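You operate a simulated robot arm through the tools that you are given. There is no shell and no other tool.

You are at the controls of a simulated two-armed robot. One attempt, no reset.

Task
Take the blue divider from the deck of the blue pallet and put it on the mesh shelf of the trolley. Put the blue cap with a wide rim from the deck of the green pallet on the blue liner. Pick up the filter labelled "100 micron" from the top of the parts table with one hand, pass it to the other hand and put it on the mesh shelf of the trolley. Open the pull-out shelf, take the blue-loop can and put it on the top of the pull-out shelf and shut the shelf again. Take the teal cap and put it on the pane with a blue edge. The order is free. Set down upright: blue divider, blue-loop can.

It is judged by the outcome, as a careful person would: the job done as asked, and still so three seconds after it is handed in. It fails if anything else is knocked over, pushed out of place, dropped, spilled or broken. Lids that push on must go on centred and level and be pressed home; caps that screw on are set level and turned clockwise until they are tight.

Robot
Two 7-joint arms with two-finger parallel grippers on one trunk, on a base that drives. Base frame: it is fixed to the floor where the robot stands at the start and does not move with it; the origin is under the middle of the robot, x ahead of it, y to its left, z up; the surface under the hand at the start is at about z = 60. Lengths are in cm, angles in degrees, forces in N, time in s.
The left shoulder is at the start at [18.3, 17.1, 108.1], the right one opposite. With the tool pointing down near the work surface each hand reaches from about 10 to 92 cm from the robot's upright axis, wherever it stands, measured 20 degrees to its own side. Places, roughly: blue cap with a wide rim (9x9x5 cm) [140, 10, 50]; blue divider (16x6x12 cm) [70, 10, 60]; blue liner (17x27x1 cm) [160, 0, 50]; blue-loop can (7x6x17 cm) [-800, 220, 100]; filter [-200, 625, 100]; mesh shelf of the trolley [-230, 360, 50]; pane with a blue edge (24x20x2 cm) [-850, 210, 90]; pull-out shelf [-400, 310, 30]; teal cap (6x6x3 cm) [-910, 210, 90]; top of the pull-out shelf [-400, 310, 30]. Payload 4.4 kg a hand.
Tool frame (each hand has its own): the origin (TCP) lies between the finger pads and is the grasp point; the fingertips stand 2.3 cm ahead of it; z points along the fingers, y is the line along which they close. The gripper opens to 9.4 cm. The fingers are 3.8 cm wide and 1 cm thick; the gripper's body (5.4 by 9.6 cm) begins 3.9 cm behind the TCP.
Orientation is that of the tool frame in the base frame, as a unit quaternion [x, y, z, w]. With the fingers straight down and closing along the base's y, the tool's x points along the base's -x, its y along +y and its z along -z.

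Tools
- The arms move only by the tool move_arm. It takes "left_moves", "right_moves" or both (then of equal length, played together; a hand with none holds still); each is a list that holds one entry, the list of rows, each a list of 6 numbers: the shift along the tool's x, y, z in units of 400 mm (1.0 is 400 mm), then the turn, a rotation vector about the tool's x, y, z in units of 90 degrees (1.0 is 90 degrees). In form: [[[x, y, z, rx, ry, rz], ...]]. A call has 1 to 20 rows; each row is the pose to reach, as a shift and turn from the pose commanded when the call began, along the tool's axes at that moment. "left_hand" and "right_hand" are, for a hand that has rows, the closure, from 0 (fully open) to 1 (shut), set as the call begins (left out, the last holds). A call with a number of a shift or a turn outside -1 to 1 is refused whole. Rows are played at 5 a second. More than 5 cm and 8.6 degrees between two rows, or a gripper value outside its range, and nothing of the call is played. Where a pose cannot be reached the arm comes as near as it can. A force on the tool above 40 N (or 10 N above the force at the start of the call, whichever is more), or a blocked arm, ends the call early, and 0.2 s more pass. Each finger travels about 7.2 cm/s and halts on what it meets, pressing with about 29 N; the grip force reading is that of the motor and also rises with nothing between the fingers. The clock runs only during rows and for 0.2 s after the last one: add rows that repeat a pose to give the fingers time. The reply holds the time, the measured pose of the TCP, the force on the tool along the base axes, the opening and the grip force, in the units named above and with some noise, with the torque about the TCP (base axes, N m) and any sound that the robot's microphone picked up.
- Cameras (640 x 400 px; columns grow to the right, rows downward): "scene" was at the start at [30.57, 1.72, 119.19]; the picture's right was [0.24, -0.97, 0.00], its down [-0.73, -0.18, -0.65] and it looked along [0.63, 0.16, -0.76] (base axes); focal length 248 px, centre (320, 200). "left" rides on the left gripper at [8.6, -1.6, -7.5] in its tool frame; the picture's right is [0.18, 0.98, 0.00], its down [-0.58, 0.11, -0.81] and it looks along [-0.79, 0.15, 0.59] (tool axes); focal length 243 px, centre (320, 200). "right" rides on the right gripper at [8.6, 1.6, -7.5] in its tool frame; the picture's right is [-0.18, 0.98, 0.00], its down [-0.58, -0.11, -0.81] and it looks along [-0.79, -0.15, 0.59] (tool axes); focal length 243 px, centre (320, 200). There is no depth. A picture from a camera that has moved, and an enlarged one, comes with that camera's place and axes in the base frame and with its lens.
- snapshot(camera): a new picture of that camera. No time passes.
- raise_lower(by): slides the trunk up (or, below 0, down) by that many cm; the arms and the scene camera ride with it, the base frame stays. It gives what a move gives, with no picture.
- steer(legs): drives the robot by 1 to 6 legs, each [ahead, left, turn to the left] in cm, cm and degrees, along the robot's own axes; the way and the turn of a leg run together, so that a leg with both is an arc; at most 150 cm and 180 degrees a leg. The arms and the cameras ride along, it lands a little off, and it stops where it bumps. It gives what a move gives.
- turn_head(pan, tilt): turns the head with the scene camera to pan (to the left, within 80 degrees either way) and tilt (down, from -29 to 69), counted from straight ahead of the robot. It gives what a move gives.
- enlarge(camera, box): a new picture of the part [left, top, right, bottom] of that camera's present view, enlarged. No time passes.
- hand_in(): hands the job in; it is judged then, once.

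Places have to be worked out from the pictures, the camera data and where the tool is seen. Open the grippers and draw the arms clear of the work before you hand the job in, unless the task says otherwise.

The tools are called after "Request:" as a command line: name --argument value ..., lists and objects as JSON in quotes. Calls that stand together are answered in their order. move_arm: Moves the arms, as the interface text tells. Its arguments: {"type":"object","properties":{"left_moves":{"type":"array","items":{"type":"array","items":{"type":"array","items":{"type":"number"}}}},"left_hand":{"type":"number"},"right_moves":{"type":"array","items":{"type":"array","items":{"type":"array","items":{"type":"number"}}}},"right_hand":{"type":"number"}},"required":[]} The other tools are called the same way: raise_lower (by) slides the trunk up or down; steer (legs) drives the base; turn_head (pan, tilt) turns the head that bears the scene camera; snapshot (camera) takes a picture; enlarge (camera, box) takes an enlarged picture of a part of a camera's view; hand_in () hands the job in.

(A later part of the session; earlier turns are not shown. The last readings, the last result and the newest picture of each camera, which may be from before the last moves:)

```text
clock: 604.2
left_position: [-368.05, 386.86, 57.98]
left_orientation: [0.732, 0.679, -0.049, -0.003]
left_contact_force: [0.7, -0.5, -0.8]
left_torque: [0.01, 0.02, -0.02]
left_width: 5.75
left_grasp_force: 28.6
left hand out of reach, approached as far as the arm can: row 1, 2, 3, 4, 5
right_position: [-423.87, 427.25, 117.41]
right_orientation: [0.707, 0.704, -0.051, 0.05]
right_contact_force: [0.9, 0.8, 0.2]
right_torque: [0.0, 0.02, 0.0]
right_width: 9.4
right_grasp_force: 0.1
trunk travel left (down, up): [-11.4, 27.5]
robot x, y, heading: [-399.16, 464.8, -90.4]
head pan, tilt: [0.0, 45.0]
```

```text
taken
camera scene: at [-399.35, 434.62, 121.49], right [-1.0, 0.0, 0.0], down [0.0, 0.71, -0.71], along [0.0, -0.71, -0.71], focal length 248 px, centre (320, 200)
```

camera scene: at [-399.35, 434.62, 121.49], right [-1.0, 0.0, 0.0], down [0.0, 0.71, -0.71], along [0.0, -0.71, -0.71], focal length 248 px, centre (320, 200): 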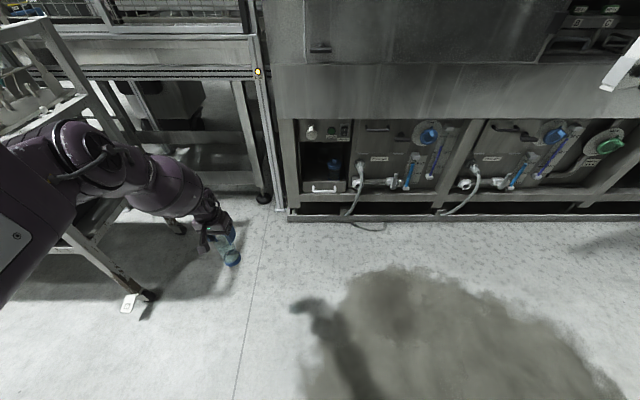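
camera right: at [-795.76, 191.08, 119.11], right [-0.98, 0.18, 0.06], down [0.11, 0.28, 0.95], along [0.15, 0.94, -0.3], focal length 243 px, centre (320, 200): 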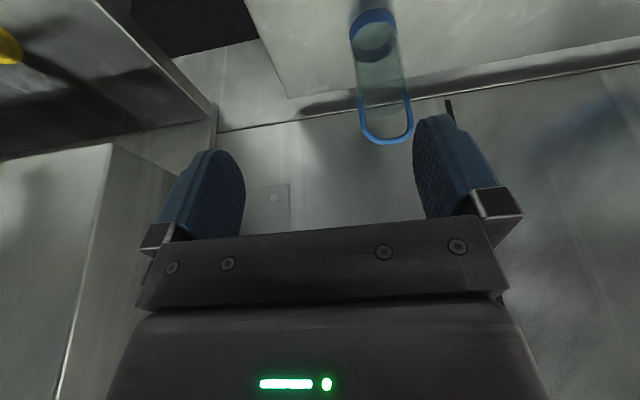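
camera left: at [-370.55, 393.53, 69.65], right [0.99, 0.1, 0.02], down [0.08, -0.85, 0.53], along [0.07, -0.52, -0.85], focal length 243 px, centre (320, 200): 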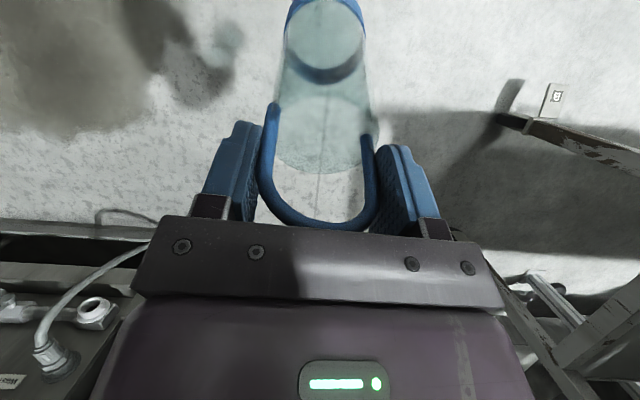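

The left wrist is at its roll limit; yaw doesn't matter for the can, so I turn the left hand 60° back about the vertical to free the arm, and draw it nearer and up a bit.

Request:
move_arm --left_moves '[[[0, 0, -0.02, 0, 0, 0.08], [0, 0, -0.04, 0, 0, 0.16], [0, 0, -0.06, 0, 0, 0.24], [0, 0, -0.08, 0, 0, 0.32], [0, 0, -0.1, 0, 0, 0.4], [0, 0, -0.12, 0, 0, 0.48], [0, 0, -0.14, 0, 0, 0.56], [0, 0, -0.16, 0, 0, 0.64], [0, 0, -0.16, 0, 0, 0.64]]]'

Request:
snapshot --camera "scene"

```text
clock: 606.2
left_position: [-367.81, 387.36, 64.32]
left_orientation: [0.968, 0.246, -0.034, 0.023]
left_contact_force: [0.1, 0.0, -0.6]
left_torque: [-0.01, -0.01, -0.04]
left_width: 5.72
left_grasp_force: 29.3
right_position: [-423.89, 427.25, 117.44]
right_orientation: [0.706, 0.704, -0.051, 0.05]
right_contact_force: [0.1, 0.1, 0.7]
right_torque: [0.02, 0.0, 0.03]
right_width: 9.41
right_grasp_force: 0.2
trunk travel left (down, up): [-11.4, 27.5]
robot x, y, heading: [-399.67, 464.62, -89.8]
head pan, tilt: [0.0, 45.0]
```

```text
taken
camera scene: at [-399.35, 434.63, 121.49], right [-1.0, 0.0, 0.0], down [0.0, 0.71, -0.71], along [0.0, -0.71, -0.71], focal length 248 px, centre (320, 200)
```

scene: 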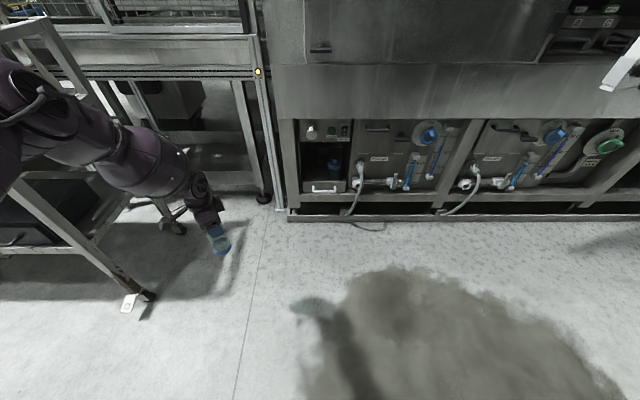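

The arm is free again. I draw the can closer to the body, away from the trolley.

Request:
move_arm --left_moves '[[[0.011, -0.1, -0.04, 0, 0, 0], [0.023, -0.2, -0.08, 0, 0, 0], [0.034, -0.3, -0.12, 0, 0, 0], [0.046, -0.4, -0.16, 0, 0, 0], [0.057, -0.5, -0.2, 0, 0, 0], [0.069, -0.6, -0.24, 0, 0, 0], [0.08, -0.7, -0.277, 0, 0, 0], [0.08, -0.7, -0.277, 0, 0, 0]]]'

Request:
snapshot --camera "scene"

Request:
snapshot --camera "left"

```text
clock: 608.0
left_position: [-371.58, 402.24, 76.21]
left_orientation: [0.971, 0.235, -0.045, -0.009]
left_contact_force: [-0.1, -1.1, -1.0]
left_torque: [-0.02, -0.04, -0.02]
left_width: 5.74
left_grasp_force: 29.1
left hand out of reach, approached as far as the arm can: row 3, 4, 5, 6, 7, 8
right_position: [-423.87, 427.25, 117.29]
right_orientation: [0.706, 0.704, -0.05, 0.05]
right_contact_force: [0.1, -0.3, -0.6]
right_torque: [0.01, 0.0, 0.02]
right_width: 9.37
right_grasp_force: 0.1
trunk travel left (down, up): [-11.4, 27.5]
robot x, y, heading: [-399.32, 464.42, -90.0]
head pan, tilt: [0.0, 45.0]
```

```text
taken
camera scene: at [-399.36, 434.58, 121.47], right [-1.0, 0.0, 0.0], down [0.0, 0.71, -0.71], along [0.0, -0.71, -0.71], focal length 248 px, centre (320, 200)
```

scene: 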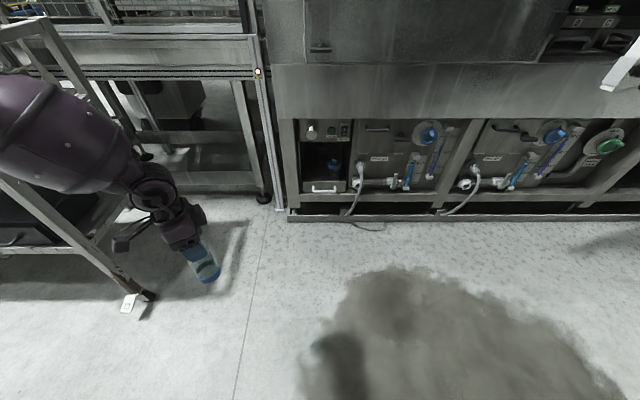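

```text
taken
camera left: at [-363.92, 407.58, 82.88], right [0.61, -0.79, -0.05], down [-0.39, -0.36, 0.85], along [-0.69, -0.5, -0.53], focal length 243 px, centre (320, 200)
```

left: 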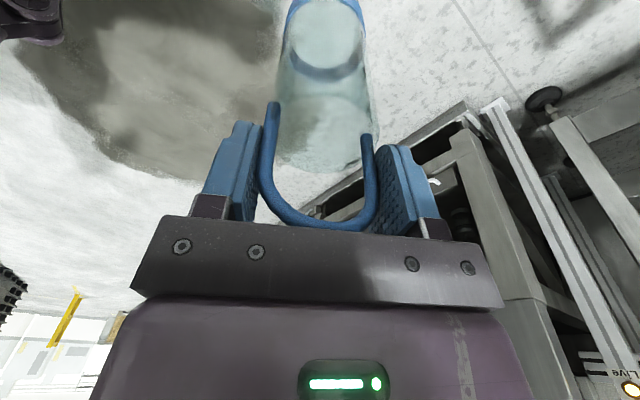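

The left forearm is close to the trolley's handle frame, so I shift the robot to the right, away from it.

Request:
steer --legs '[[0, -20, 0], [8, -15, 0]]'

Request:
turn_head --pan 35 --tilt 35

Request:
snapshot --camera "scene"

```text
clock: 612.0
left_position: [-406.34, 394.25, 76.06]
left_orientation: [0.971, 0.236, -0.046, -0.009]
left_contact_force: [0.3, 0.5, -1.6]
left_torque: [-0.01, 0.0, -0.02]
left_width: 5.74
left_grasp_force: 29.0
right_position: [-458.63, 419.33, 117.33]
right_orientation: [0.707, 0.704, -0.051, 0.051]
right_contact_force: [-0.3, 1.0, 0.0]
right_torque: [0.03, 0.04, -0.02]
right_width: 9.39
right_grasp_force: 0.1
trunk travel left (down, up): [-11.4, 27.5]
robot x, y, heading: [-434.27, 456.58, -90.0]
head pan, tilt: [0.0, 45.0]
```

```text
clock: 613.0
left_position: [-406.25, 394.36, 76.09]
left_orientation: [0.971, 0.236, -0.046, -0.008]
left_contact_force: [-0.5, 0.4, -0.6]
left_torque: [0.0, -0.03, -0.01]
left_width: 5.73
left_grasp_force: 29.1
right_position: [-458.67, 419.29, 117.32]
right_orientation: [0.706, 0.704, -0.052, 0.05]
right_contact_force: [0.1, -0.1, 0.5]
right_torque: [0.03, -0.02, 0.01]
right_width: 9.4
right_grasp_force: 0.0
trunk travel left (down, up): [-11.4, 27.5]
robot x, y, heading: [-434.39, 456.73, -90.0]
head pan, tilt: [35.0, 35.0]
```

```text
taken
camera scene: at [-429.09, 427.67, 122.98], right [-0.82, -0.57, 0.0], down [-0.33, 0.47, -0.82], along [0.47, -0.67, -0.57], focal length 248 px, centre (320, 200)
```

scene: 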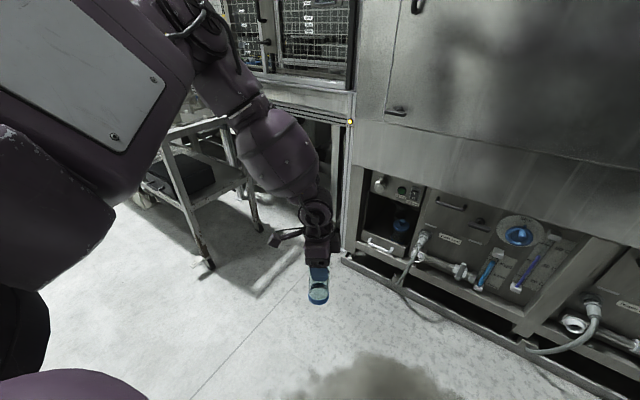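

Better plan: stand at an angle. With heading -45° from about (-450, 395) the right hand can reach the shelf handle while the left arm with the can stays in the open aisle. I turn and move there.

Request:
steer --legs '[[0, 0, 45], [31, -53, 0]]'

Request:
turn_head --pan 0 --tilt 45

Request:
snapshot --camera "scene"

```text
clock: 620.0
left_position: [-383.5, 376.87, 76.3]
left_orientation: [0.798, 0.6, -0.05, 0.015]
left_contact_force: [1.1, -0.1, -1.4]
left_torque: [-0.02, 0.02, 0.05]
left_width: 5.7
left_grasp_force: 29.0
right_position: [-437.37, 356.53, 118.16]
right_orientation: [0.37, 0.926, -0.039, 0.069]
right_contact_force: [-0.2, -0.3, -0.6]
right_torque: [-0.01, -0.03, -0.02]
right_width: 9.39
right_grasp_force: 0.0
trunk travel left (down, up): [-11.4, 27.5]
robot x, y, heading: [-448.28, 398.41, -43.4]
head pan, tilt: [35.0, 35.0]
stopped in leg 2: the robot was blocked; the commanded pose is now the measured one
```

```text
clock: 621.0
left_position: [-383.49, 376.89, 76.32]
left_orientation: [0.798, 0.6, -0.051, 0.015]
left_contact_force: [0.3, -0.4, -1.4]
left_torque: [0.03, 0.02, -0.04]
left_width: 5.69
left_grasp_force: 28.6
right_position: [-437.58, 356.49, 118.2]
right_orientation: [0.369, 0.926, -0.039, 0.069]
right_contact_force: [0.1, -0.1, 0.1]
right_torque: [0.0, 0.0, -0.02]
right_width: 9.38
right_grasp_force: 0.0
trunk travel left (down, up): [-11.4, 27.5]
robot x, y, heading: [-447.89, 398.36, -43.6]
head pan, tilt: [0.0, 45.0]
```

```text
taken
camera scene: at [-426.15, 379.31, 121.75], right [-0.69, -0.73, 0.01], down [-0.52, 0.47, -0.71], along [0.51, -0.5, -0.7], focal length 248 px, centre (320, 200)
```

scene: 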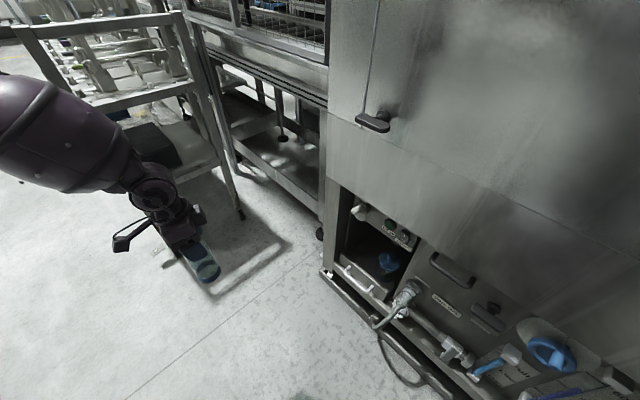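

The right elbow likely touched the cabinet. I back off 5 cm toward the aisle and look at the handle closely.

Request:
steer --legs '[[-4, 4, 0]]'

Request:
enlarge --camera "scene" --box '[310, 170, 470, 310]'

```text
clock: 622.1
left_position: [-383.77, 381.52, 76.07]
left_orientation: [0.797, 0.602, -0.046, 0.01]
left_contact_force: [0.5, 0.2, -1.3]
left_torque: [-0.05, -0.01, 0.0]
left_width: 5.7
left_grasp_force: 29.2
right_position: [-437.79, 360.62, 117.55]
right_orientation: [0.369, 0.927, -0.029, 0.067]
right_contact_force: [0.9, 0.2, 0.9]
right_torque: [-0.03, 0.0, 0.0]
right_width: 9.39
right_grasp_force: 0.1
trunk travel left (down, up): [-11.4, 27.5]
robot x, y, heading: [-448.29, 403.26, -43.5]
head pan, tilt: [0.0, 45.0]
```

```text
2.86 times, centred on (390, 240) of scene
camera zoom: at [-426.52, 383.3, 121.5], right [-0.69, -0.73, 0.0], down [-0.51, 0.48, -0.71], along [0.51, -0.49, -0.71], focal length 710 px, centre (120, 86)
```

zoom: 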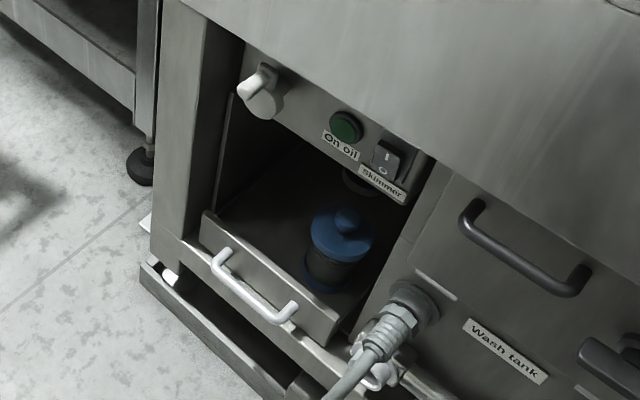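

I now have the handle located: bar centre (-401.7, 333.7, 27), running along x, about 3 cm in front of the panel. I lower the trunk a little and watch the can.

Request:
raise_lower --by -6

Request:
snapshot --camera "scene"

```text
clock: 623.1
left_position: [-386.64, 384.86, 63.18]
left_orientation: [0.796, 0.598, -0.067, -0.07]
left_contact_force: [-0.3, -0.1, -1.1]
left_torque: [0.02, 0.01, 0.02]
left_width: 5.71
left_grasp_force: 28.9
right_position: [-437.69, 362.11, 111.9]
right_orientation: [0.372, 0.926, -0.029, 0.048]
right_contact_force: [-0.6, -0.8, 0.6]
right_torque: [-0.01, 0.0, -0.01]
right_width: 9.38
right_grasp_force: 0.0
trunk travel left (down, up): [-5.4, 33.5]
robot x, y, heading: [-448.46, 404.07, -44.0]
head pan, tilt: [0.0, 45.0]
```

```text
taken
camera scene: at [-423.6, 382.36, 115.02], right [-0.69, -0.72, 0.02], down [-0.51, 0.47, -0.72], along [0.52, -0.51, -0.69], focal length 248 px, centre (320, 200)
```

scene: 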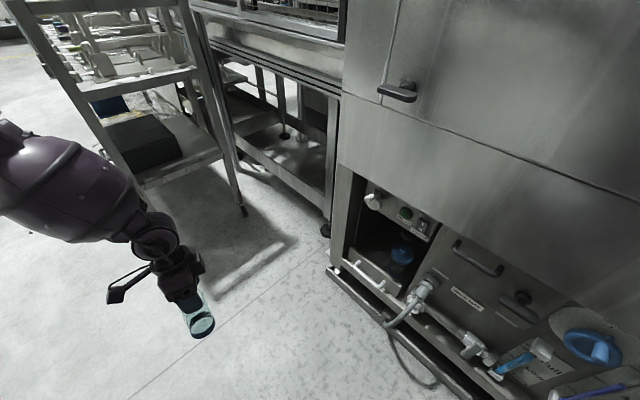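

I bring the right hand halfway down toward the handle while turning it (fingers tilted 30° toward the machine, closing across the bar).

Request:
move_arm --right_moves '[[[-0.031, 0.014, 0.068, 0.023, -0.003, -0.041], [-0.062, 0.029, 0.137, 0.047, -0.007, -0.082], [-0.094, 0.043, 0.205, 0.07, -0.01, -0.123], [-0.125, 0.057, 0.273, 0.093, -0.014, -0.164], [-0.156, 0.071, 0.341, 0.116, -0.017, -0.205], [-0.188, 0.086, 0.41, 0.14, -0.02, -0.246], [-0.219, 0.1, 0.478, 0.163, -0.024, -0.287], [-0.25, 0.114, 0.546, 0.186, -0.027, -0.328], [-0.281, 0.128, 0.614, 0.209, -0.031, -0.369], [-0.312, 0.142, 0.683, 0.232, -0.034, -0.41], [-0.344, 0.157, 0.751, 0.256, -0.038, -0.451], [-0.375, 0.171, 0.819, 0.279, -0.041, -0.492], [-0.375, 0.171, 0.819, 0.279, -0.041, -0.492]]]' --right_hand 0.55

Request:
snapshot --camera "scene"

Request:
snapshot --camera "right"

```text
clock: 626.1
left_position: [-386.15, 389.09, 62.33]
left_orientation: [0.793, 0.6, -0.069, -0.076]
left_contact_force: [0.2, 0.1, -0.8]
left_torque: [-0.02, -0.01, 0.06]
left_width: 5.75
left_grasp_force: 29.3
right_position: [-420.29, 356.59, 81.18]
right_orientation: [-0.002, 0.968, -0.249, -0.021]
right_contact_force: [0.7, 0.5, 0.0]
right_torque: [0.0, 0.0, 0.02]
right_width: 4.23
right_grasp_force: 0.0
right hand out of reach, approached as far as the arm can: row 1, 2, 3, 4, 5, 6, 7, 12, 13
trunk travel left (down, up): [-5.4, 33.5]
robot x, y, heading: [-448.42, 407.89, -43.3]
head pan, tilt: [0.0, 45.0]
stopped in row 13 (right hand): the arm was blocked; the commanded pose is now the measured one
```

```text
taken
camera scene: at [-422.64, 386.05, 114.56], right [-0.69, -0.73, 0.02], down [-0.51, 0.47, -0.72], along [0.52, -0.5, -0.69], focal length 248 px, centre (320, 200)
```

scene: 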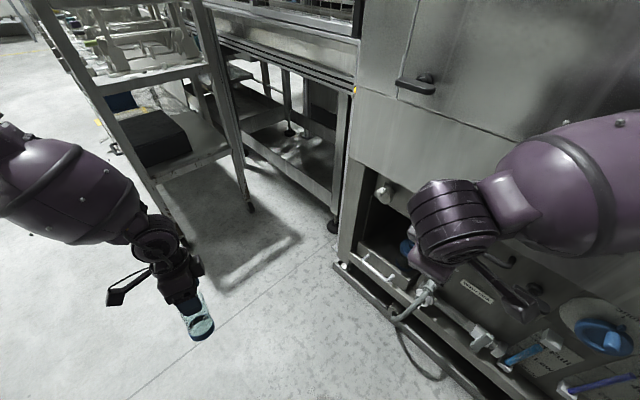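

```text
taken
camera right: at [-428.54, 361.58, 87.22], right [0.17, 0.86, -0.48], down [0.62, 0.29, 0.73], along [0.77, -0.42, -0.48], focal length 243 px, centre (320, 200)
```

right: 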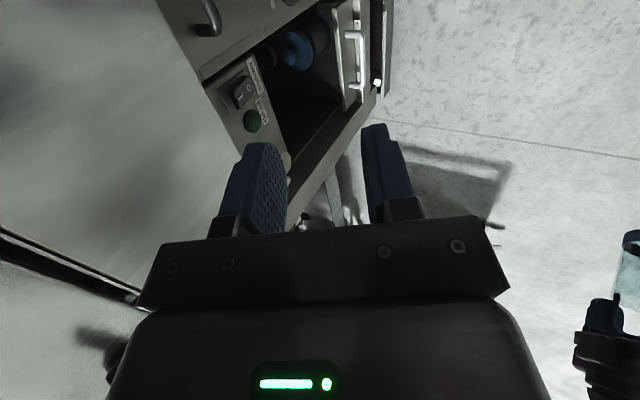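

In this heading the right elbow meets the cabinet. I back off, turn to about -72° and try again with a squarer stance, keeping an eye on the trolley on the left.

Request:
steer --legs '[[-12, 12, 0], [0, 0, -28]]'

Request:
move_arm --left_moves '[[[0, 0, -0.01, 0, 0, 0.07], [0, 0, -0.02, 0, 0, 0.14], [0, 0, -0.03, 0, 0, 0.21], [0, 0, -0.04, 0, 0, 0.28], [0, 0, -0.05, 0, 0, 0.34], [0, 0, -0.05, 0, 0, 0.34]]]'

Request:
turn_head --pan 20 --tilt 40

Request:
snapshot --camera "scene"

```text
clock: 629.2
left_position: [-402.28, 378.74, 61.61]
left_orientation: [0.91, 0.4, -0.041, -0.1]
left_contact_force: [1.0, 0.4, -1.9]
left_torque: [0.01, -0.02, -0.02]
left_width: 5.7
left_grasp_force: 29.3
right_position: [-447.54, 365.15, 79.36]
right_orientation: [0.221, 0.946, -0.223, -0.079]
right_contact_force: [-0.5, 0.6, 0.0]
right_torque: [-0.02, 0.0, 0.01]
right_width: 4.24
right_grasp_force: 0.1
trunk travel left (down, up): [-5.4, 33.5]
robot x, y, heading: [-448.53, 425.09, -70.4]
head pan, tilt: [0.0, 45.0]
```

```text
clock: 630.6
left_position: [-401.97, 378.52, 63.63]
left_orientation: [0.984, 0.143, -0.066, -0.085]
left_contact_force: [-0.5, 0.2, -0.5]
left_torque: [-0.01, 0.0, -0.01]
left_width: 5.69
left_grasp_force: 28.9
right_position: [-447.59, 365.05, 79.42]
right_orientation: [0.22, 0.946, -0.223, -0.079]
right_contact_force: [-0.1, 0.0, 0.8]
right_torque: [0.01, -0.03, -0.01]
right_width: 4.22
right_grasp_force: 0.1
trunk travel left (down, up): [-5.4, 33.5]
robot x, y, heading: [-448.62, 424.8, -70.0]
head pan, tilt: [0.0, 45.0]
```

```text
clock: 631.4
left_position: [-402.05, 378.52, 63.56]
left_orientation: [0.984, 0.145, -0.065, -0.085]
left_contact_force: [0.3, -0.6, -0.3]
left_torque: [-0.01, 0.01, -0.01]
left_width: 5.72
left_grasp_force: 29.3
right_position: [-447.52, 365.18, 79.38]
right_orientation: [0.22, 0.946, -0.222, -0.08]
right_contact_force: [-0.8, 0.2, -0.4]
right_torque: [0.0, 0.01, -0.01]
right_width: 4.23
right_grasp_force: 0.0
trunk travel left (down, up): [-5.4, 33.5]
robot x, y, heading: [-448.46, 424.76, -70.5]
head pan, tilt: [20.0, 40.0]
```

```text
taken
camera scene: at [-433.84, 392.57, 114.63], right [-0.77, -0.64, 0.0], down [-0.41, 0.5, -0.77], along [0.49, -0.59, -0.64], focal length 248 px, centre (320, 200)
```

scene: 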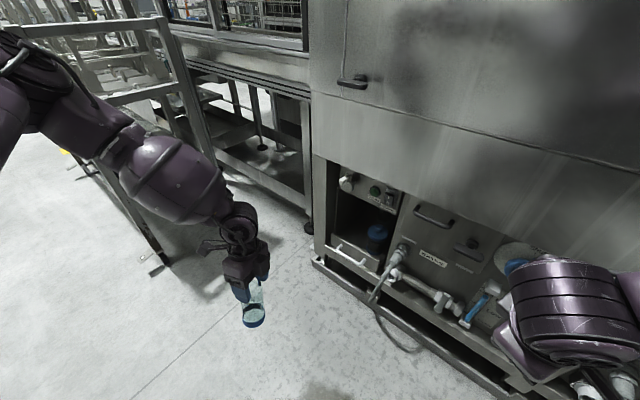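

I level the can and bring it nearer the centre line before moving closer to the shelf.

Request:
move_arm --left_moves '[[[-0.06, -0.011, 0.009, -0.04, 0.02, 0], [-0.12, -0.022, 0.017, -0.08, 0.045, 0], [-0.18, -0.033, 0.026, -0.122, 0.067, 0], [-0.245, -0.045, 0.035, -0.122, 0.067, 0], [-0.245, -0.045, 0.035, -0.122, 0.067, 0]]]'

Request:
snapshot --camera "scene"

```text
clock: 632.6
left_position: [-411.76, 377.6, 63.63]
left_orientation: [0.989, 0.146, 0.0, 0.003]
left_contact_force: [0.1, 0.1, -0.1]
left_torque: [0.01, 0.0, 0.05]
left_width: 5.69
left_grasp_force: 29.5
right_position: [-447.63, 365.19, 79.52]
right_orientation: [0.22, 0.946, -0.223, -0.079]
right_contact_force: [0.4, -0.2, -0.4]
right_torque: [0.0, 0.02, 0.02]
right_width: 4.21
right_grasp_force: 0.2
trunk travel left (down, up): [-5.4, 33.5]
robot x, y, heading: [-448.87, 424.76, -70.3]
head pan, tilt: [20.0, 40.0]
```

```text
taken
camera scene: at [-433.84, 392.6, 114.65], right [-0.77, -0.64, 0.0], down [-0.41, 0.49, -0.77], along [0.49, -0.59, -0.64], focal length 248 px, centre (320, 200)
```

scene: 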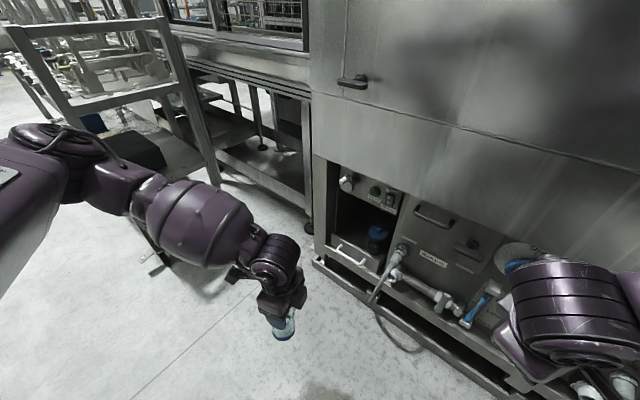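

The left arm now works normally and the trolley's end is at x≈-320, so there's room. I move to about (-414, 404).

Request:
steer --legs '[[16, 13, 0], [15, 13, 0]]'

Request:
turn_head --pan -5 --tilt 55

Request:
snapshot --camera "scene"

Request:
snapshot --camera "right"

```text
clock: 635.9
left_position: [-376.87, 357.69, 63.91]
left_orientation: [0.989, 0.145, 0.001, 0.004]
left_contact_force: [0.4, -0.5, -0.7]
left_torque: [-0.01, 0.04, 0.02]
left_width: 5.69
left_grasp_force: 29.2
right_position: [-413.15, 345.23, 79.68]
right_orientation: [0.225, 0.945, -0.224, -0.081]
right_contact_force: [0.2, -0.3, -0.2]
right_torque: [-0.02, 0.0, 0.04]
right_width: 4.24
right_grasp_force: 0.0
trunk travel left (down, up): [-5.4, 33.5]
robot x, y, heading: [-413.84, 404.9, -70.5]
head pan, tilt: [20.0, 40.0]
stopped in leg 2: the robot was blocked; the commanded pose is now the measured one
```

```text
clock: 636.8
left_position: [-376.9, 357.7, 63.8]
left_orientation: [0.989, 0.145, 0.001, 0.004]
left_contact_force: [0.0, 0.0, -1.7]
left_torque: [-0.01, 0.01, -0.02]
left_width: 5.68
left_grasp_force: 29.2
right_position: [-413.06, 345.42, 79.66]
right_orientation: [0.225, 0.945, -0.224, -0.081]
right_contact_force: [0.1, 0.3, -0.3]
right_torque: [0.02, -0.02, -0.05]
right_width: 4.24
right_grasp_force: 0.0
trunk travel left (down, up): [-5.4, 33.5]
robot x, y, heading: [-413.46, 404.84, -70.4]
head pan, tilt: [-5.0, 55.0]
```

```text
taken
camera scene: at [-402.62, 372.53, 112.73], right [-0.97, -0.25, 0.0], down [-0.21, 0.79, -0.58], along [0.15, -0.56, -0.82], focal length 248 px, centre (320, 200)
```

scene: 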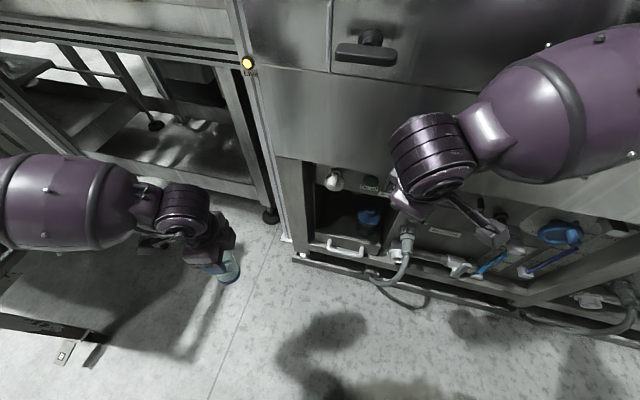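

```text
taken
camera right: at [-418.11, 353.44, 86.0], right [0.55, 0.7, -0.46], down [0.68, -0.04, 0.73], along [0.49, -0.71, -0.5], focal length 243 px, centre (320, 200)
```

right: 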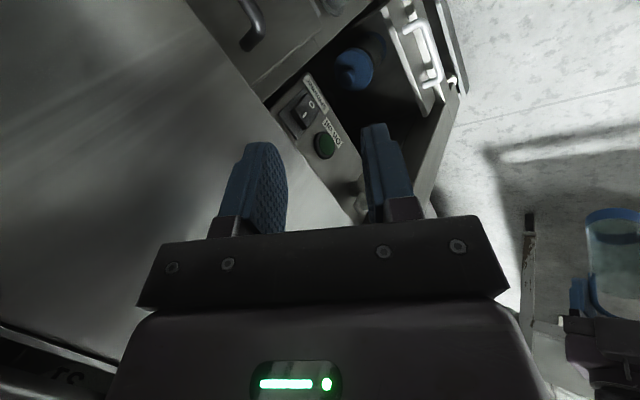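

I now take the right hand down to 14 cm before the handle bar, with the planned orientation.

Request:
move_arm --right_moves '[[[-0.033, 0.044, 0.079, 0.003, -0.016, -0.023], [-0.065, 0.088, 0.159, 0.007, -0.032, -0.046], [-0.098, 0.132, 0.238, 0.01, -0.048, -0.069], [-0.131, 0.176, 0.317, 0.013, -0.064, -0.092], [-0.164, 0.22, 0.397, 0.016, -0.08, -0.115], [-0.196, 0.265, 0.476, 0.02, -0.095, -0.138], [-0.229, 0.309, 0.556, 0.023, -0.111, -0.161], [-0.262, 0.353, 0.635, 0.026, -0.127, -0.184], [-0.295, 0.397, 0.714, 0.029, -0.143, -0.207], [-0.327, 0.441, 0.794, 0.033, -0.159, -0.23], [-0.36, 0.485, 0.873, 0.036, -0.175, -0.253], [-0.36, 0.485, 0.873, 0.036, -0.175, -0.253]]]'

Request:
snapshot --camera "right"

Request:
snapshot --camera "scene"

```text
clock: 639.4
left_position: [-376.64, 357.79, 63.81]
left_orientation: [0.989, 0.146, -0.002, 0.005]
left_contact_force: [0.0, 0.6, -0.1]
left_torque: [0.04, 0.0, -0.01]
left_width: 5.69
left_grasp_force: 29.2
right_position: [-419.35, 338.37, 61.36]
right_orientation: [-0.002, 0.966, -0.258, -0.002]
right_contact_force: [-0.4, -0.2, 0.0]
right_torque: [0.03, -0.01, -0.01]
right_width: 4.22
right_grasp_force: 0.1
right hand out of reach, approached as far as the arm can: row 1, 2, 3, 4, 5, 6, 7, 8, 9, 10, 11, 12
trunk travel left (down, up): [-5.4, 33.5]
robot x, y, heading: [-413.58, 404.95, -70.6]
head pan, tilt: [-5.0, 55.0]
```

```text
taken
camera right: at [-427.83, 343.36, 67.22], right [0.18, 0.85, -0.49], down [0.58, 0.31, 0.75], along [0.79, -0.42, -0.44], focal length 243 px, centre (320, 200)
```

right: 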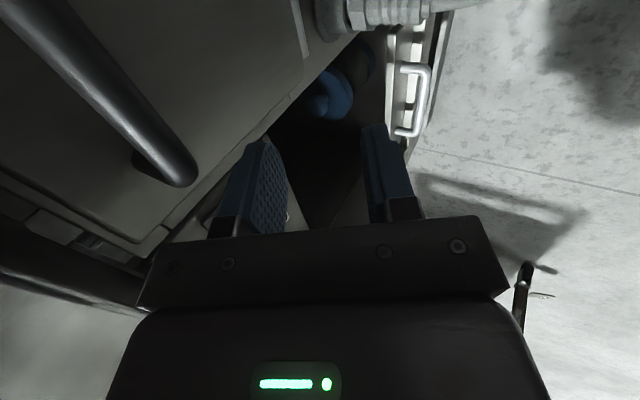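

```text
taken
camera scene: at [-402.25, 372.73, 112.73], right [-0.97, -0.25, 0.0], down [-0.21, 0.79, -0.58], along [0.14, -0.56, -0.82], focal length 248 px, centre (320, 200)
```

scene: 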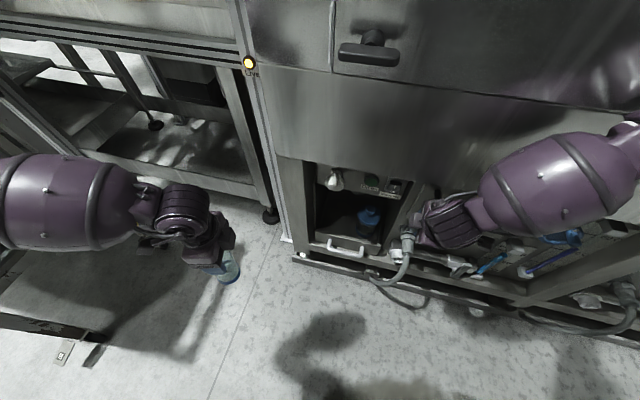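

The rotated wrist limits the reach. Simpler: hook the drawer's front panel from inside with closed, forward-pitched fingers in a natural wrist pose, and pull with the base. I retract and reorient the right hand (closed).

Request:
move_arm --right_moves '[[[-0.0175, 0.0345, -0.06, -0.0095, -0.006, 0.081], [-0.035, 0.069, -0.12, -0.019, -0.013, 0.161], [-0.0525, 0.1035, -0.18, -0.0285, -0.019, 0.242], [-0.07, 0.138, -0.24, -0.038, -0.026, 0.323], [-0.0875, 0.1725, -0.3, -0.0475, -0.032, 0.404], [-0.105, 0.207, -0.36, -0.057, -0.038, 0.484], [-0.1225, 0.2415, -0.42, -0.0665, -0.045, 0.565], [-0.14, 0.276, -0.48, -0.076, -0.051, 0.646], [-0.1575, 0.3105, -0.54, -0.0855, -0.058, 0.726], [-0.175, 0.345, -0.6, -0.095, -0.064, 0.807], [-0.175, 0.345, -0.6, -0.095, -0.064, 0.807]]]' --right_hand 1

Request:
snapshot --camera "scene"

Request:
snapshot --camera "right"

```text
clock: 641.8
left_position: [-377.02, 357.95, 63.81]
left_orientation: [0.989, 0.146, 0.001, 0.004]
left_contact_force: [-0.2, -0.4, -0.1]
left_torque: [0.01, 0.01, -0.05]
left_width: 5.65
left_grasp_force: 28.8
right_position: [-413.31, 353.45, 72.86]
right_orientation: [0.559, 0.794, -0.136, 0.196]
right_contact_force: [1.0, 0.1, -0.8]
right_torque: [-0.02, 0.0, 0.02]
right_width: 0.0
right_grasp_force: 28.9
right hand out of reach, approached as far as the arm can: row 5, 6, 7, 8, 9, 10, 11
trunk travel left (down, up): [-5.4, 33.5]
robot x, y, heading: [-413.37, 405.19, -70.2]
head pan, tilt: [-5.0, 55.0]
```

```text
taken
camera scene: at [-402.78, 372.73, 112.66], right [-0.97, -0.25, 0.0], down [-0.2, 0.79, -0.58], along [0.15, -0.56, -0.82], focal length 248 px, centre (320, 200)
```

scene: 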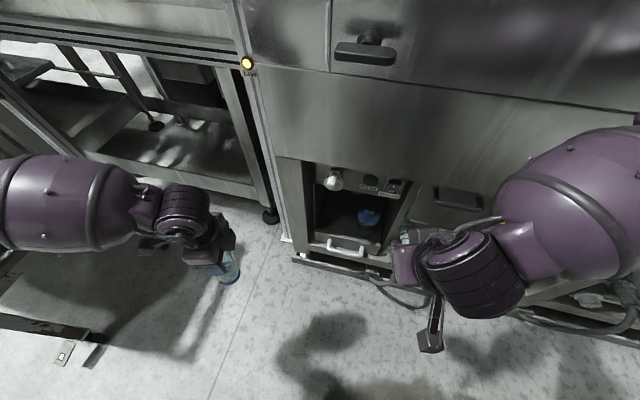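

```text
taken
camera right: at [-415.35, 364.39, 75.49], right [0.98, 0.18, 0.09], down [-0.06, -0.17, 0.98], along [0.19, -0.97, -0.16], focal length 243 px, centre (320, 200)
```

right: 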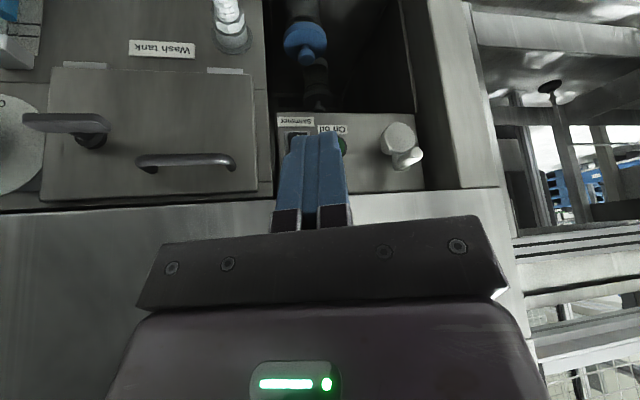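

The right hand is now in a natural, forward-pitched pose with closed fingers. I bring it to just above and in front of the drawer opening, between the spout and the bottle.

Request:
move_arm --right_moves '[[[-0.016, 0.006, 0.096, 0, 0, 0], [-0.032, 0.012, 0.192, 0, 0, 0], [-0.048, 0.017, 0.287, 0, 0, 0], [-0.064, 0.023, 0.383, 0, 0, 0], [-0.08, 0.029, 0.479, 0, 0, 0], [-0.096, 0.035, 0.575, 0, 0, 0], [-0.112, 0.041, 0.671, 0, 0, 0], [-0.128, 0.046, 0.766, 0, 0, 0], [-0.144, 0.052, 0.862, 0, 0, 0], [-0.16, 0.058, 0.958, 0, 0, 0], [-0.16, 0.058, 0.958, 0, 0, 0]]]'

Request:
snapshot --camera "scene"

Request:
snapshot --camera "right"

```text
clock: 643.7
left_position: [-376.77, 357.77, 64.04]
left_orientation: [0.989, 0.146, 0.0, 0.006]
left_contact_force: [0.6, -1.2, -0.7]
left_torque: [0.0, 0.0, 0.0]
left_width: 5.64
left_grasp_force: 29.1
right_position: [-415.58, 335.26, 61.8]
right_orientation: [0.554, 0.798, -0.133, 0.198]
right_contact_force: [-0.7, 0.4, -0.4]
right_torque: [-0.04, 0.0, 0.01]
right_width: 0.0
right_grasp_force: 29.1
right hand out of reach, approached as far as the arm can: row 1, 2, 3, 4, 5, 6, 7, 8, 9
trunk travel left (down, up): [-5.4, 33.5]
robot x, y, heading: [-413.21, 405.0, -70.4]
head pan, tilt: [-5.0, 55.0]
stopped in row 9 (right hand): the force on the tool passed its limit at 64 N (the readings are from after the stop); the commanded pose is now the measured one
```

```text
taken
camera scene: at [-402.37, 372.79, 112.82], right [-0.97, -0.25, 0.0], down [-0.21, 0.79, -0.58], along [0.14, -0.56, -0.82], focal length 248 px, centre (320, 200)
```

scene: 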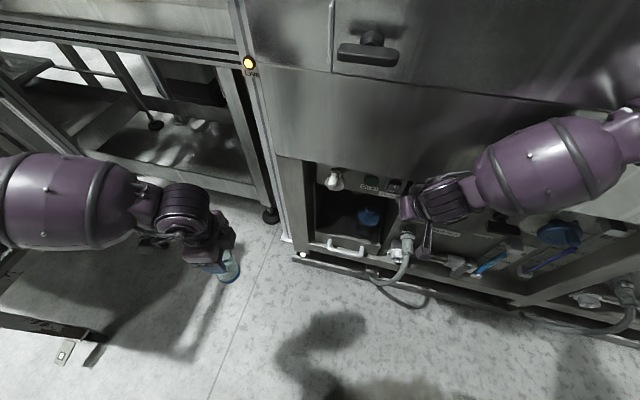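

```text
taken
camera right: at [-417.76, 346.2, 64.48], right [0.98, 0.19, 0.09], down [-0.06, -0.17, 0.98], along [0.2, -0.97, -0.16], focal length 243 px, centre (320, 200)
```

right: 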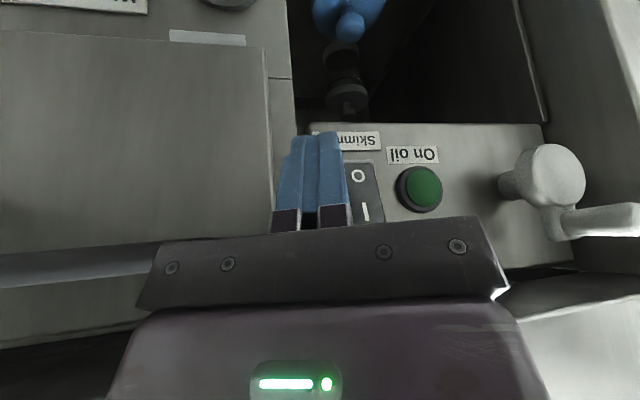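

The hand drifted forward instead of down and touched the panel beside the switch. I retract it at once and check the switch panel.

Request:
move_arm --right_moves '[[[0.07, 0.02, -0.07, 0, 0, 0], [0.14, 0.04, -0.14, 0, 0, 0], [0.2, 0.06, -0.21, 0, 0, 0], [0.27, 0.08, -0.28, 0, 0, 0], [0.27, 0.08, -0.28, 0, 0, 0]]]'

Request:
enlarge --camera "right" --box '[220, 0, 540, 220]'

Request:
enlarge --camera "scene" --box '[280, 140, 440, 280]'

```text
clock: 644.9
left_position: [-376.89, 357.69, 64.09]
left_orientation: [0.989, 0.146, 0.0, 0.005]
left_contact_force: [0.2, 1.2, 0.9]
left_torque: [-0.02, -0.01, -0.01]
left_width: 5.68
left_grasp_force: 28.7
right_position: [-417.89, 349.98, 66.67]
right_orientation: [0.555, 0.796, -0.133, 0.199]
right_contact_force: [-1.8, -2.9, 2.7]
right_torque: [0.21, -0.09, 0.07]
right_width: 0.0
right_grasp_force: 29.2
trunk travel left (down, up): [-5.4, 33.5]
robot x, y, heading: [-413.72, 404.97, -70.5]
head pan, tilt: [-5.0, 55.0]
```

```text
1.82 times, centred on (380, 110) of right
camera zoom: at [-420.11, 360.87, 69.33], right [0.98, 0.19, 0.09], down [-0.06, -0.17, 0.98], along [0.2, -0.97, -0.16], focal length 441 px, centre (211, 364)
```

zoom: 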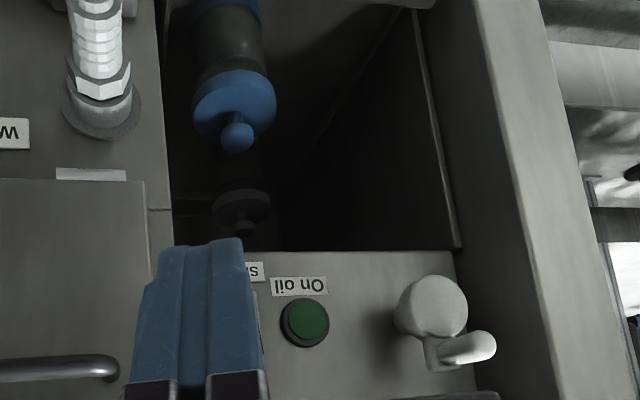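

```text
2.86 times, centred on (360, 210) of scene
camera zoom: at [-402.62, 372.61, 112.8], right [-0.97, -0.25, 0.0], down [-0.21, 0.79, -0.58], along [0.14, -0.56, -0.82], focal length 710 px, centre (206, 171)
```

zoom: 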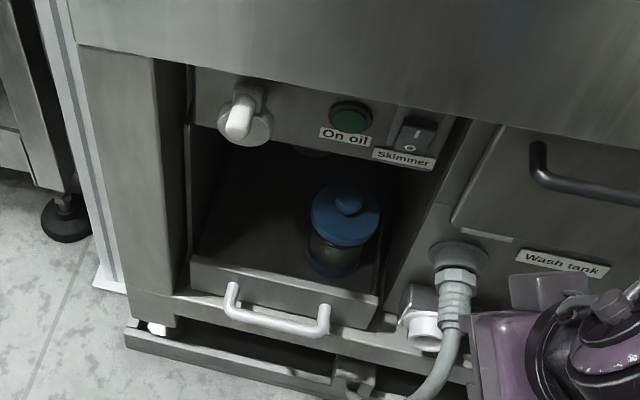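

The panel is fine (I see the drawer, spout and switch unchanged). I back up 14 cm so the arm is more stretched, and test lowering the right hand in free space.

Request:
steer --legs '[[-14, 0, 0]]'

Request:
move_arm --right_moves '[[[-0.05, 0, 0.06, 0, 0, 0], [-0.1, 0, 0.13, 0, 0, 0], [-0.1, 0, 0.23, 0, 0, 0], [-0.1, 0, 0.33, 0, 0, 0], [-0.1, 0, 0.43, 0, 0, 0], [-0.1, 0, 0.53, 0, 0, 0], [-0.1, 0, 0.53, 0, 0, 0]]]'

Request:
snapshot --camera "scene"

```text
clock: 646.3
left_position: [-381.6, 370.9, 63.61]
left_orientation: [0.989, 0.146, 0.0, 0.003]
left_contact_force: [-0.3, -0.1, -1.0]
left_torque: [-0.02, -0.02, -0.01]
left_width: 5.65
left_grasp_force: 29.3
right_position: [-422.69, 363.25, 66.27]
right_orientation: [0.555, 0.798, -0.13, 0.196]
right_contact_force: [-0.4, 0.0, 1.0]
right_torque: [0.02, -0.01, 0.01]
right_width: 0.0
right_grasp_force: 28.8
trunk travel left (down, up): [-5.4, 33.5]
robot x, y, heading: [-418.31, 418.22, -70.3]
head pan, tilt: [-5.0, 55.0]
```

```text
clock: 647.9
left_position: [-381.68, 370.87, 63.53]
left_orientation: [0.989, 0.146, 0.0, 0.002]
left_contact_force: [0.6, 0.8, 0.0]
left_torque: [0.02, 0.0, 0.02]
left_width: 5.66
left_grasp_force: 29.1
right_position: [-423.98, 350.96, 58.78]
right_orientation: [0.555, 0.798, -0.131, 0.196]
right_contact_force: [0.9, 0.3, 0.3]
right_torque: [-0.03, 0.01, 0.02]
right_width: 0.0
right_grasp_force: 28.7
right hand out of reach, approached as far as the arm can: row 3, 4, 5, 6, 7
trunk travel left (down, up): [-5.4, 33.5]
robot x, y, heading: [-418.4, 417.98, -70.4]
head pan, tilt: [-5.0, 55.0]
```

```text
taken
camera scene: at [-407.3, 385.56, 112.57], right [-0.97, -0.25, 0.0], down [-0.21, 0.79, -0.57], along [0.14, -0.56, -0.82], focal length 248 px, centre (320, 200)
```

scene: 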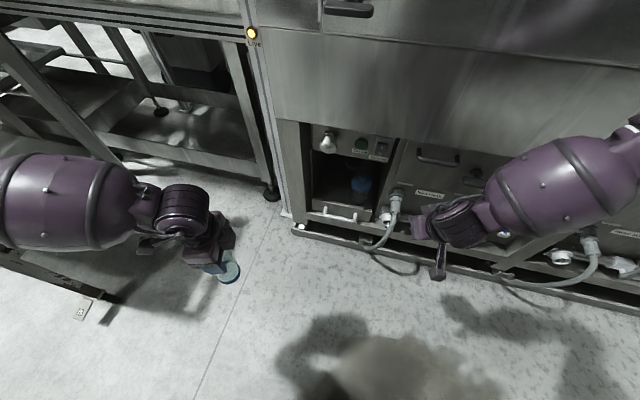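

The elbow-out posture bottoms out at z≈59. I'll set up a stretched, low posture in free space instead: back off, extend the right hand far forward, then lower it.

Request:
steer --legs '[[-30, 0, 0]]'

Request:
move_arm --right_moves '[[[-0.1, 0, 0.05, 0, 0, 0], [-0.19, 0, 0.1, 0, 0, 0], [-0.28, 0, 0.15, 0, 0, 0], [-0.37, 0, 0.2, 0, 0, 0], [-0.46, 0, 0.25, 0, 0, 0], [-0.55, 0, 0.3, 0, 0, 0], [-0.6, 0, 0.33, 0, 0, 0], [-0.6, 0, 0.33, 0, 0, 0]]]'

Request:
snapshot --camera "scene"

```text
clock: 649.9
left_position: [-391.64, 399.39, 63.61]
left_orientation: [0.989, 0.146, 0.0, 0.003]
left_contact_force: [0.3, 0.5, -0.3]
left_torque: [0.02, 0.01, 0.0]
left_width: 5.66
left_grasp_force: 28.6
right_position: [-433.91, 379.31, 58.85]
right_orientation: [0.555, 0.798, -0.13, 0.195]
right_contact_force: [0.6, -0.5, 0.1]
right_torque: [-0.01, 0.0, 0.05]
right_width: 0.0
right_grasp_force: 29.1
trunk travel left (down, up): [-5.4, 33.5]
robot x, y, heading: [-428.31, 446.46, -70.4]
head pan, tilt: [-5.0, 55.0]
```

```text
clock: 651.7
left_position: [-391.64, 399.35, 63.63]
left_orientation: [0.989, 0.147, 0.0, 0.001]
left_contact_force: [-0.4, 0.0, -0.7]
left_torque: [0.0, -0.04, -0.04]
left_width: 5.64
left_grasp_force: 28.8
right_position: [-431.54, 359.85, 65.84]
right_orientation: [0.555, 0.798, -0.13, 0.195]
right_contact_force: [-0.8, 0.2, -0.5]
right_torque: [0.03, -0.01, -0.02]
right_width: 0.0
right_grasp_force: 29.4
right hand out of reach, approached as far as the arm can: row 1, 2, 3, 4, 5, 6, 7, 8
trunk travel left (down, up): [-5.4, 33.5]
robot x, y, heading: [-428.11, 445.88, -70.0]
head pan, tilt: [-5.0, 55.0]
```

```text
taken
camera scene: at [-417.33, 413.85, 112.57], right [-0.97, -0.26, 0.0], down [-0.21, 0.79, -0.57], along [0.15, -0.55, -0.82], focal length 248 px, centre (320, 200)
```

scene: 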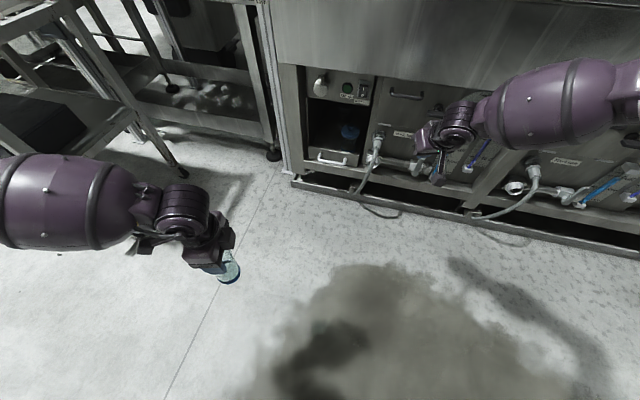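

Request:
move_arm --right_moves '[[[0.03, 0.03, 0.02, 0, 0.08, 0], [0.06, 0.06, 0.05, 0, 0.16, 0], [0.09, 0.1, 0.1, 0, 0.24, 0], [0.09, 0.14, 0.16, 0, 0.31, 0], [0.09, 0.18, 0.24, 0, 0.31, 0], [0.09, 0.22, 0.32, 0, 0.31, 0], [0.09, 0.26, 0.4, 0, 0.31, 0], [0.09, 0.26, 0.5, 0, 0.31, 0], [0.09, 0.26, 0.6, 0, 0.31, 0], [0.09, 0.26, 0.6, 0, 0.31, 0]]]'

Request:
snapshot --camera "scene"

```text
clock: 653.9
left_position: [-391.59, 399.28, 63.64]
left_orientation: [0.989, 0.146, 0.0, 0.001]
left_contact_force: [-0.4, -0.3, -0.8]
left_torque: [0.0, 0.01, 0.02]
left_width: 5.64
left_grasp_force: 29.3
right_position: [-435.02, 368.16, 62.54]
right_orientation: [0.569, 0.822, 0.008, -0.003]
right_contact_force: [0.4, 0.3, -1.0]
right_torque: [-0.01, 0.0, 0.01]
right_width: 0.02
right_grasp_force: 29.1
right hand out of reach, approached as far as the arm can: row 1, 2, 3, 4, 5, 6, 7, 8, 9, 10
trunk travel left (down, up): [-5.4, 33.5]
robot x, y, heading: [-428.32, 446.71, -70.1]
head pan, tilt: [-5.0, 55.0]
```

```text
taken
camera scene: at [-417.33, 413.86, 112.57], right [-0.97, -0.26, 0.0], down [-0.21, 0.79, -0.57], along [0.15, -0.55, -0.82], focal length 248 px, centre (320, 200)
```

scene: 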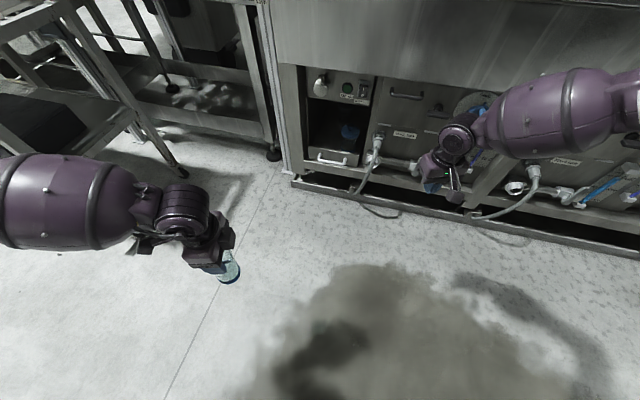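

I'll use a straight-arm posture: facing the machine squarely, right arm stretched forward and 45° down. I first line up: heading -90°, x≈-383, well back.

Request:
steer --legs '[[0, 0, -19.8], [0, 45, 0]]'

Request:
turn_head --pan 0 --tilt 45

Request:
snapshot --camera "scene"

```text
clock: 659.5
left_position: [-364.96, 389.23, 63.59]
left_orientation: [1.0, -0.028, 0.0, 0.001]
left_contact_force: [-0.2, -0.2, -0.6]
left_torque: [0.01, 0.02, 0.0]
left_width: 5.61
left_grasp_force: 29.1
right_position: [-416.52, 374.93, 62.55]
right_orientation: [0.704, 0.711, 0.008, 0.0]
right_contact_force: [-0.4, -0.9, 0.2]
right_torque: [-0.01, 0.01, 0.0]
right_width: 0.0
right_grasp_force: 29.0
trunk travel left (down, up): [-5.4, 33.5]
robot x, y, heading: [-383.32, 446.34, -90.4]
head pan, tilt: [-5.0, 55.0]
```

```text
clock: 660.2
left_position: [-365.0, 389.1, 63.54]
left_orientation: [1.0, -0.028, 0.0, 0.001]
left_contact_force: [-1.6, 1.2, -0.4]
left_torque: [0.0, 0.02, 0.01]
left_width: 5.63
left_grasp_force: 28.9
right_position: [-416.37, 374.92, 62.53]
right_orientation: [0.704, 0.71, 0.008, 0.0]
right_contact_force: [1.3, 1.1, -0.8]
right_torque: [-0.03, -0.02, -0.01]
right_width: 0.01
right_grasp_force: 28.8
trunk travel left (down, up): [-5.4, 33.5]
robot x, y, heading: [-383.55, 446.48, -90.4]
head pan, tilt: [0.0, 45.0]
```

```text
taken
camera scene: at [-383.49, 410.76, 113.91], right [-1.0, 0.01, 0.0], down [0.0, 0.71, -0.71], along [0.0, -0.71, -0.71], focal length 248 px, centre (320, 200)
```

scene: 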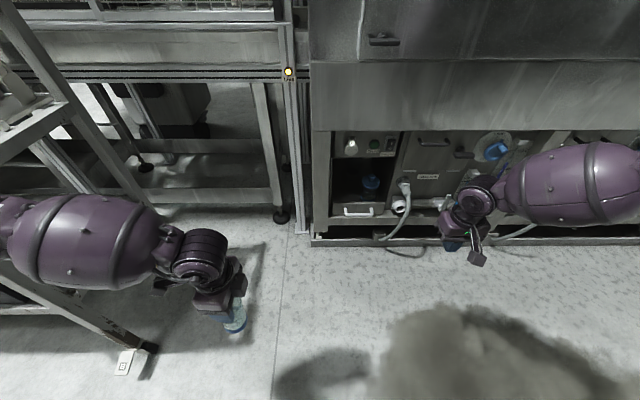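

Request:
move_arm --right_moves '[[[-0.05, 0.04, 0, 0, -0.0625, 0], [-0.1, 0.08, 0, 0, -0.125, 0], [-0.15, 0.12, 0.02, 0, -0.1875, 0], [-0.2, 0.16, 0.05, 0, -0.25, 0], [-0.25, 0.2, 0.1, 0, -0.3125, 0], [-0.3, 0.24, 0.16, 0, -0.375, 0], [-0.36, 0.28, 0.23, 0, -0.4375, 0], [-0.41, 0.32, 0.31, 0, -0.5, 0], [-0.41, 0.32, 0.31, 0, -0.5, 0]]]'

Request:
snapshot --camera "scene"

```text
clock: 662.2
left_position: [-364.99, 389.16, 63.76]
left_orientation: [1.0, -0.027, 0.0, 0.002]
left_contact_force: [-0.2, -0.6, 0.1]
left_torque: [0.03, 0.01, -0.01]
left_width: 5.63
left_grasp_force: 29.3
right_position: [-412.99, 369.21, 65.02]
right_orientation: [0.653, 0.656, -0.263, 0.272]
right_contact_force: [-0.4, 0.3, -0.6]
right_torque: [0.01, -0.01, 0.03]
right_width: 0.0
right_grasp_force: 28.6
right hand out of reach, approached as far as the arm can: row 1, 2, 3, 4, 5, 6, 7, 8, 9
trunk travel left (down, up): [-5.4, 33.5]
robot x, y, heading: [-383.47, 446.31, -90.2]
head pan, tilt: [0.0, 45.0]
```

```text
taken
camera scene: at [-383.49, 410.76, 113.91], right [-1.0, 0.01, 0.0], down [0.0, 0.71, -0.71], along [0.0, -0.71, -0.71], focal length 248 px, centre (320, 200)
```

scene: 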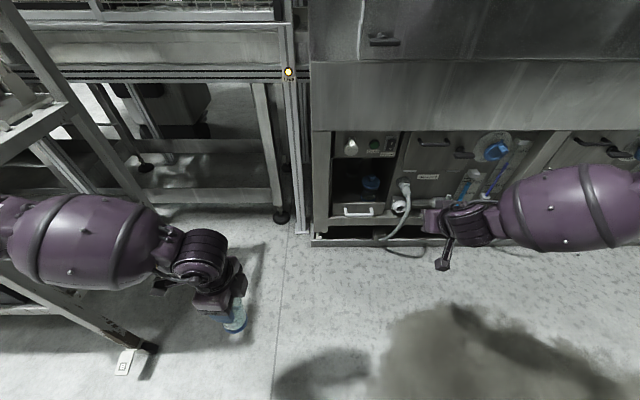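

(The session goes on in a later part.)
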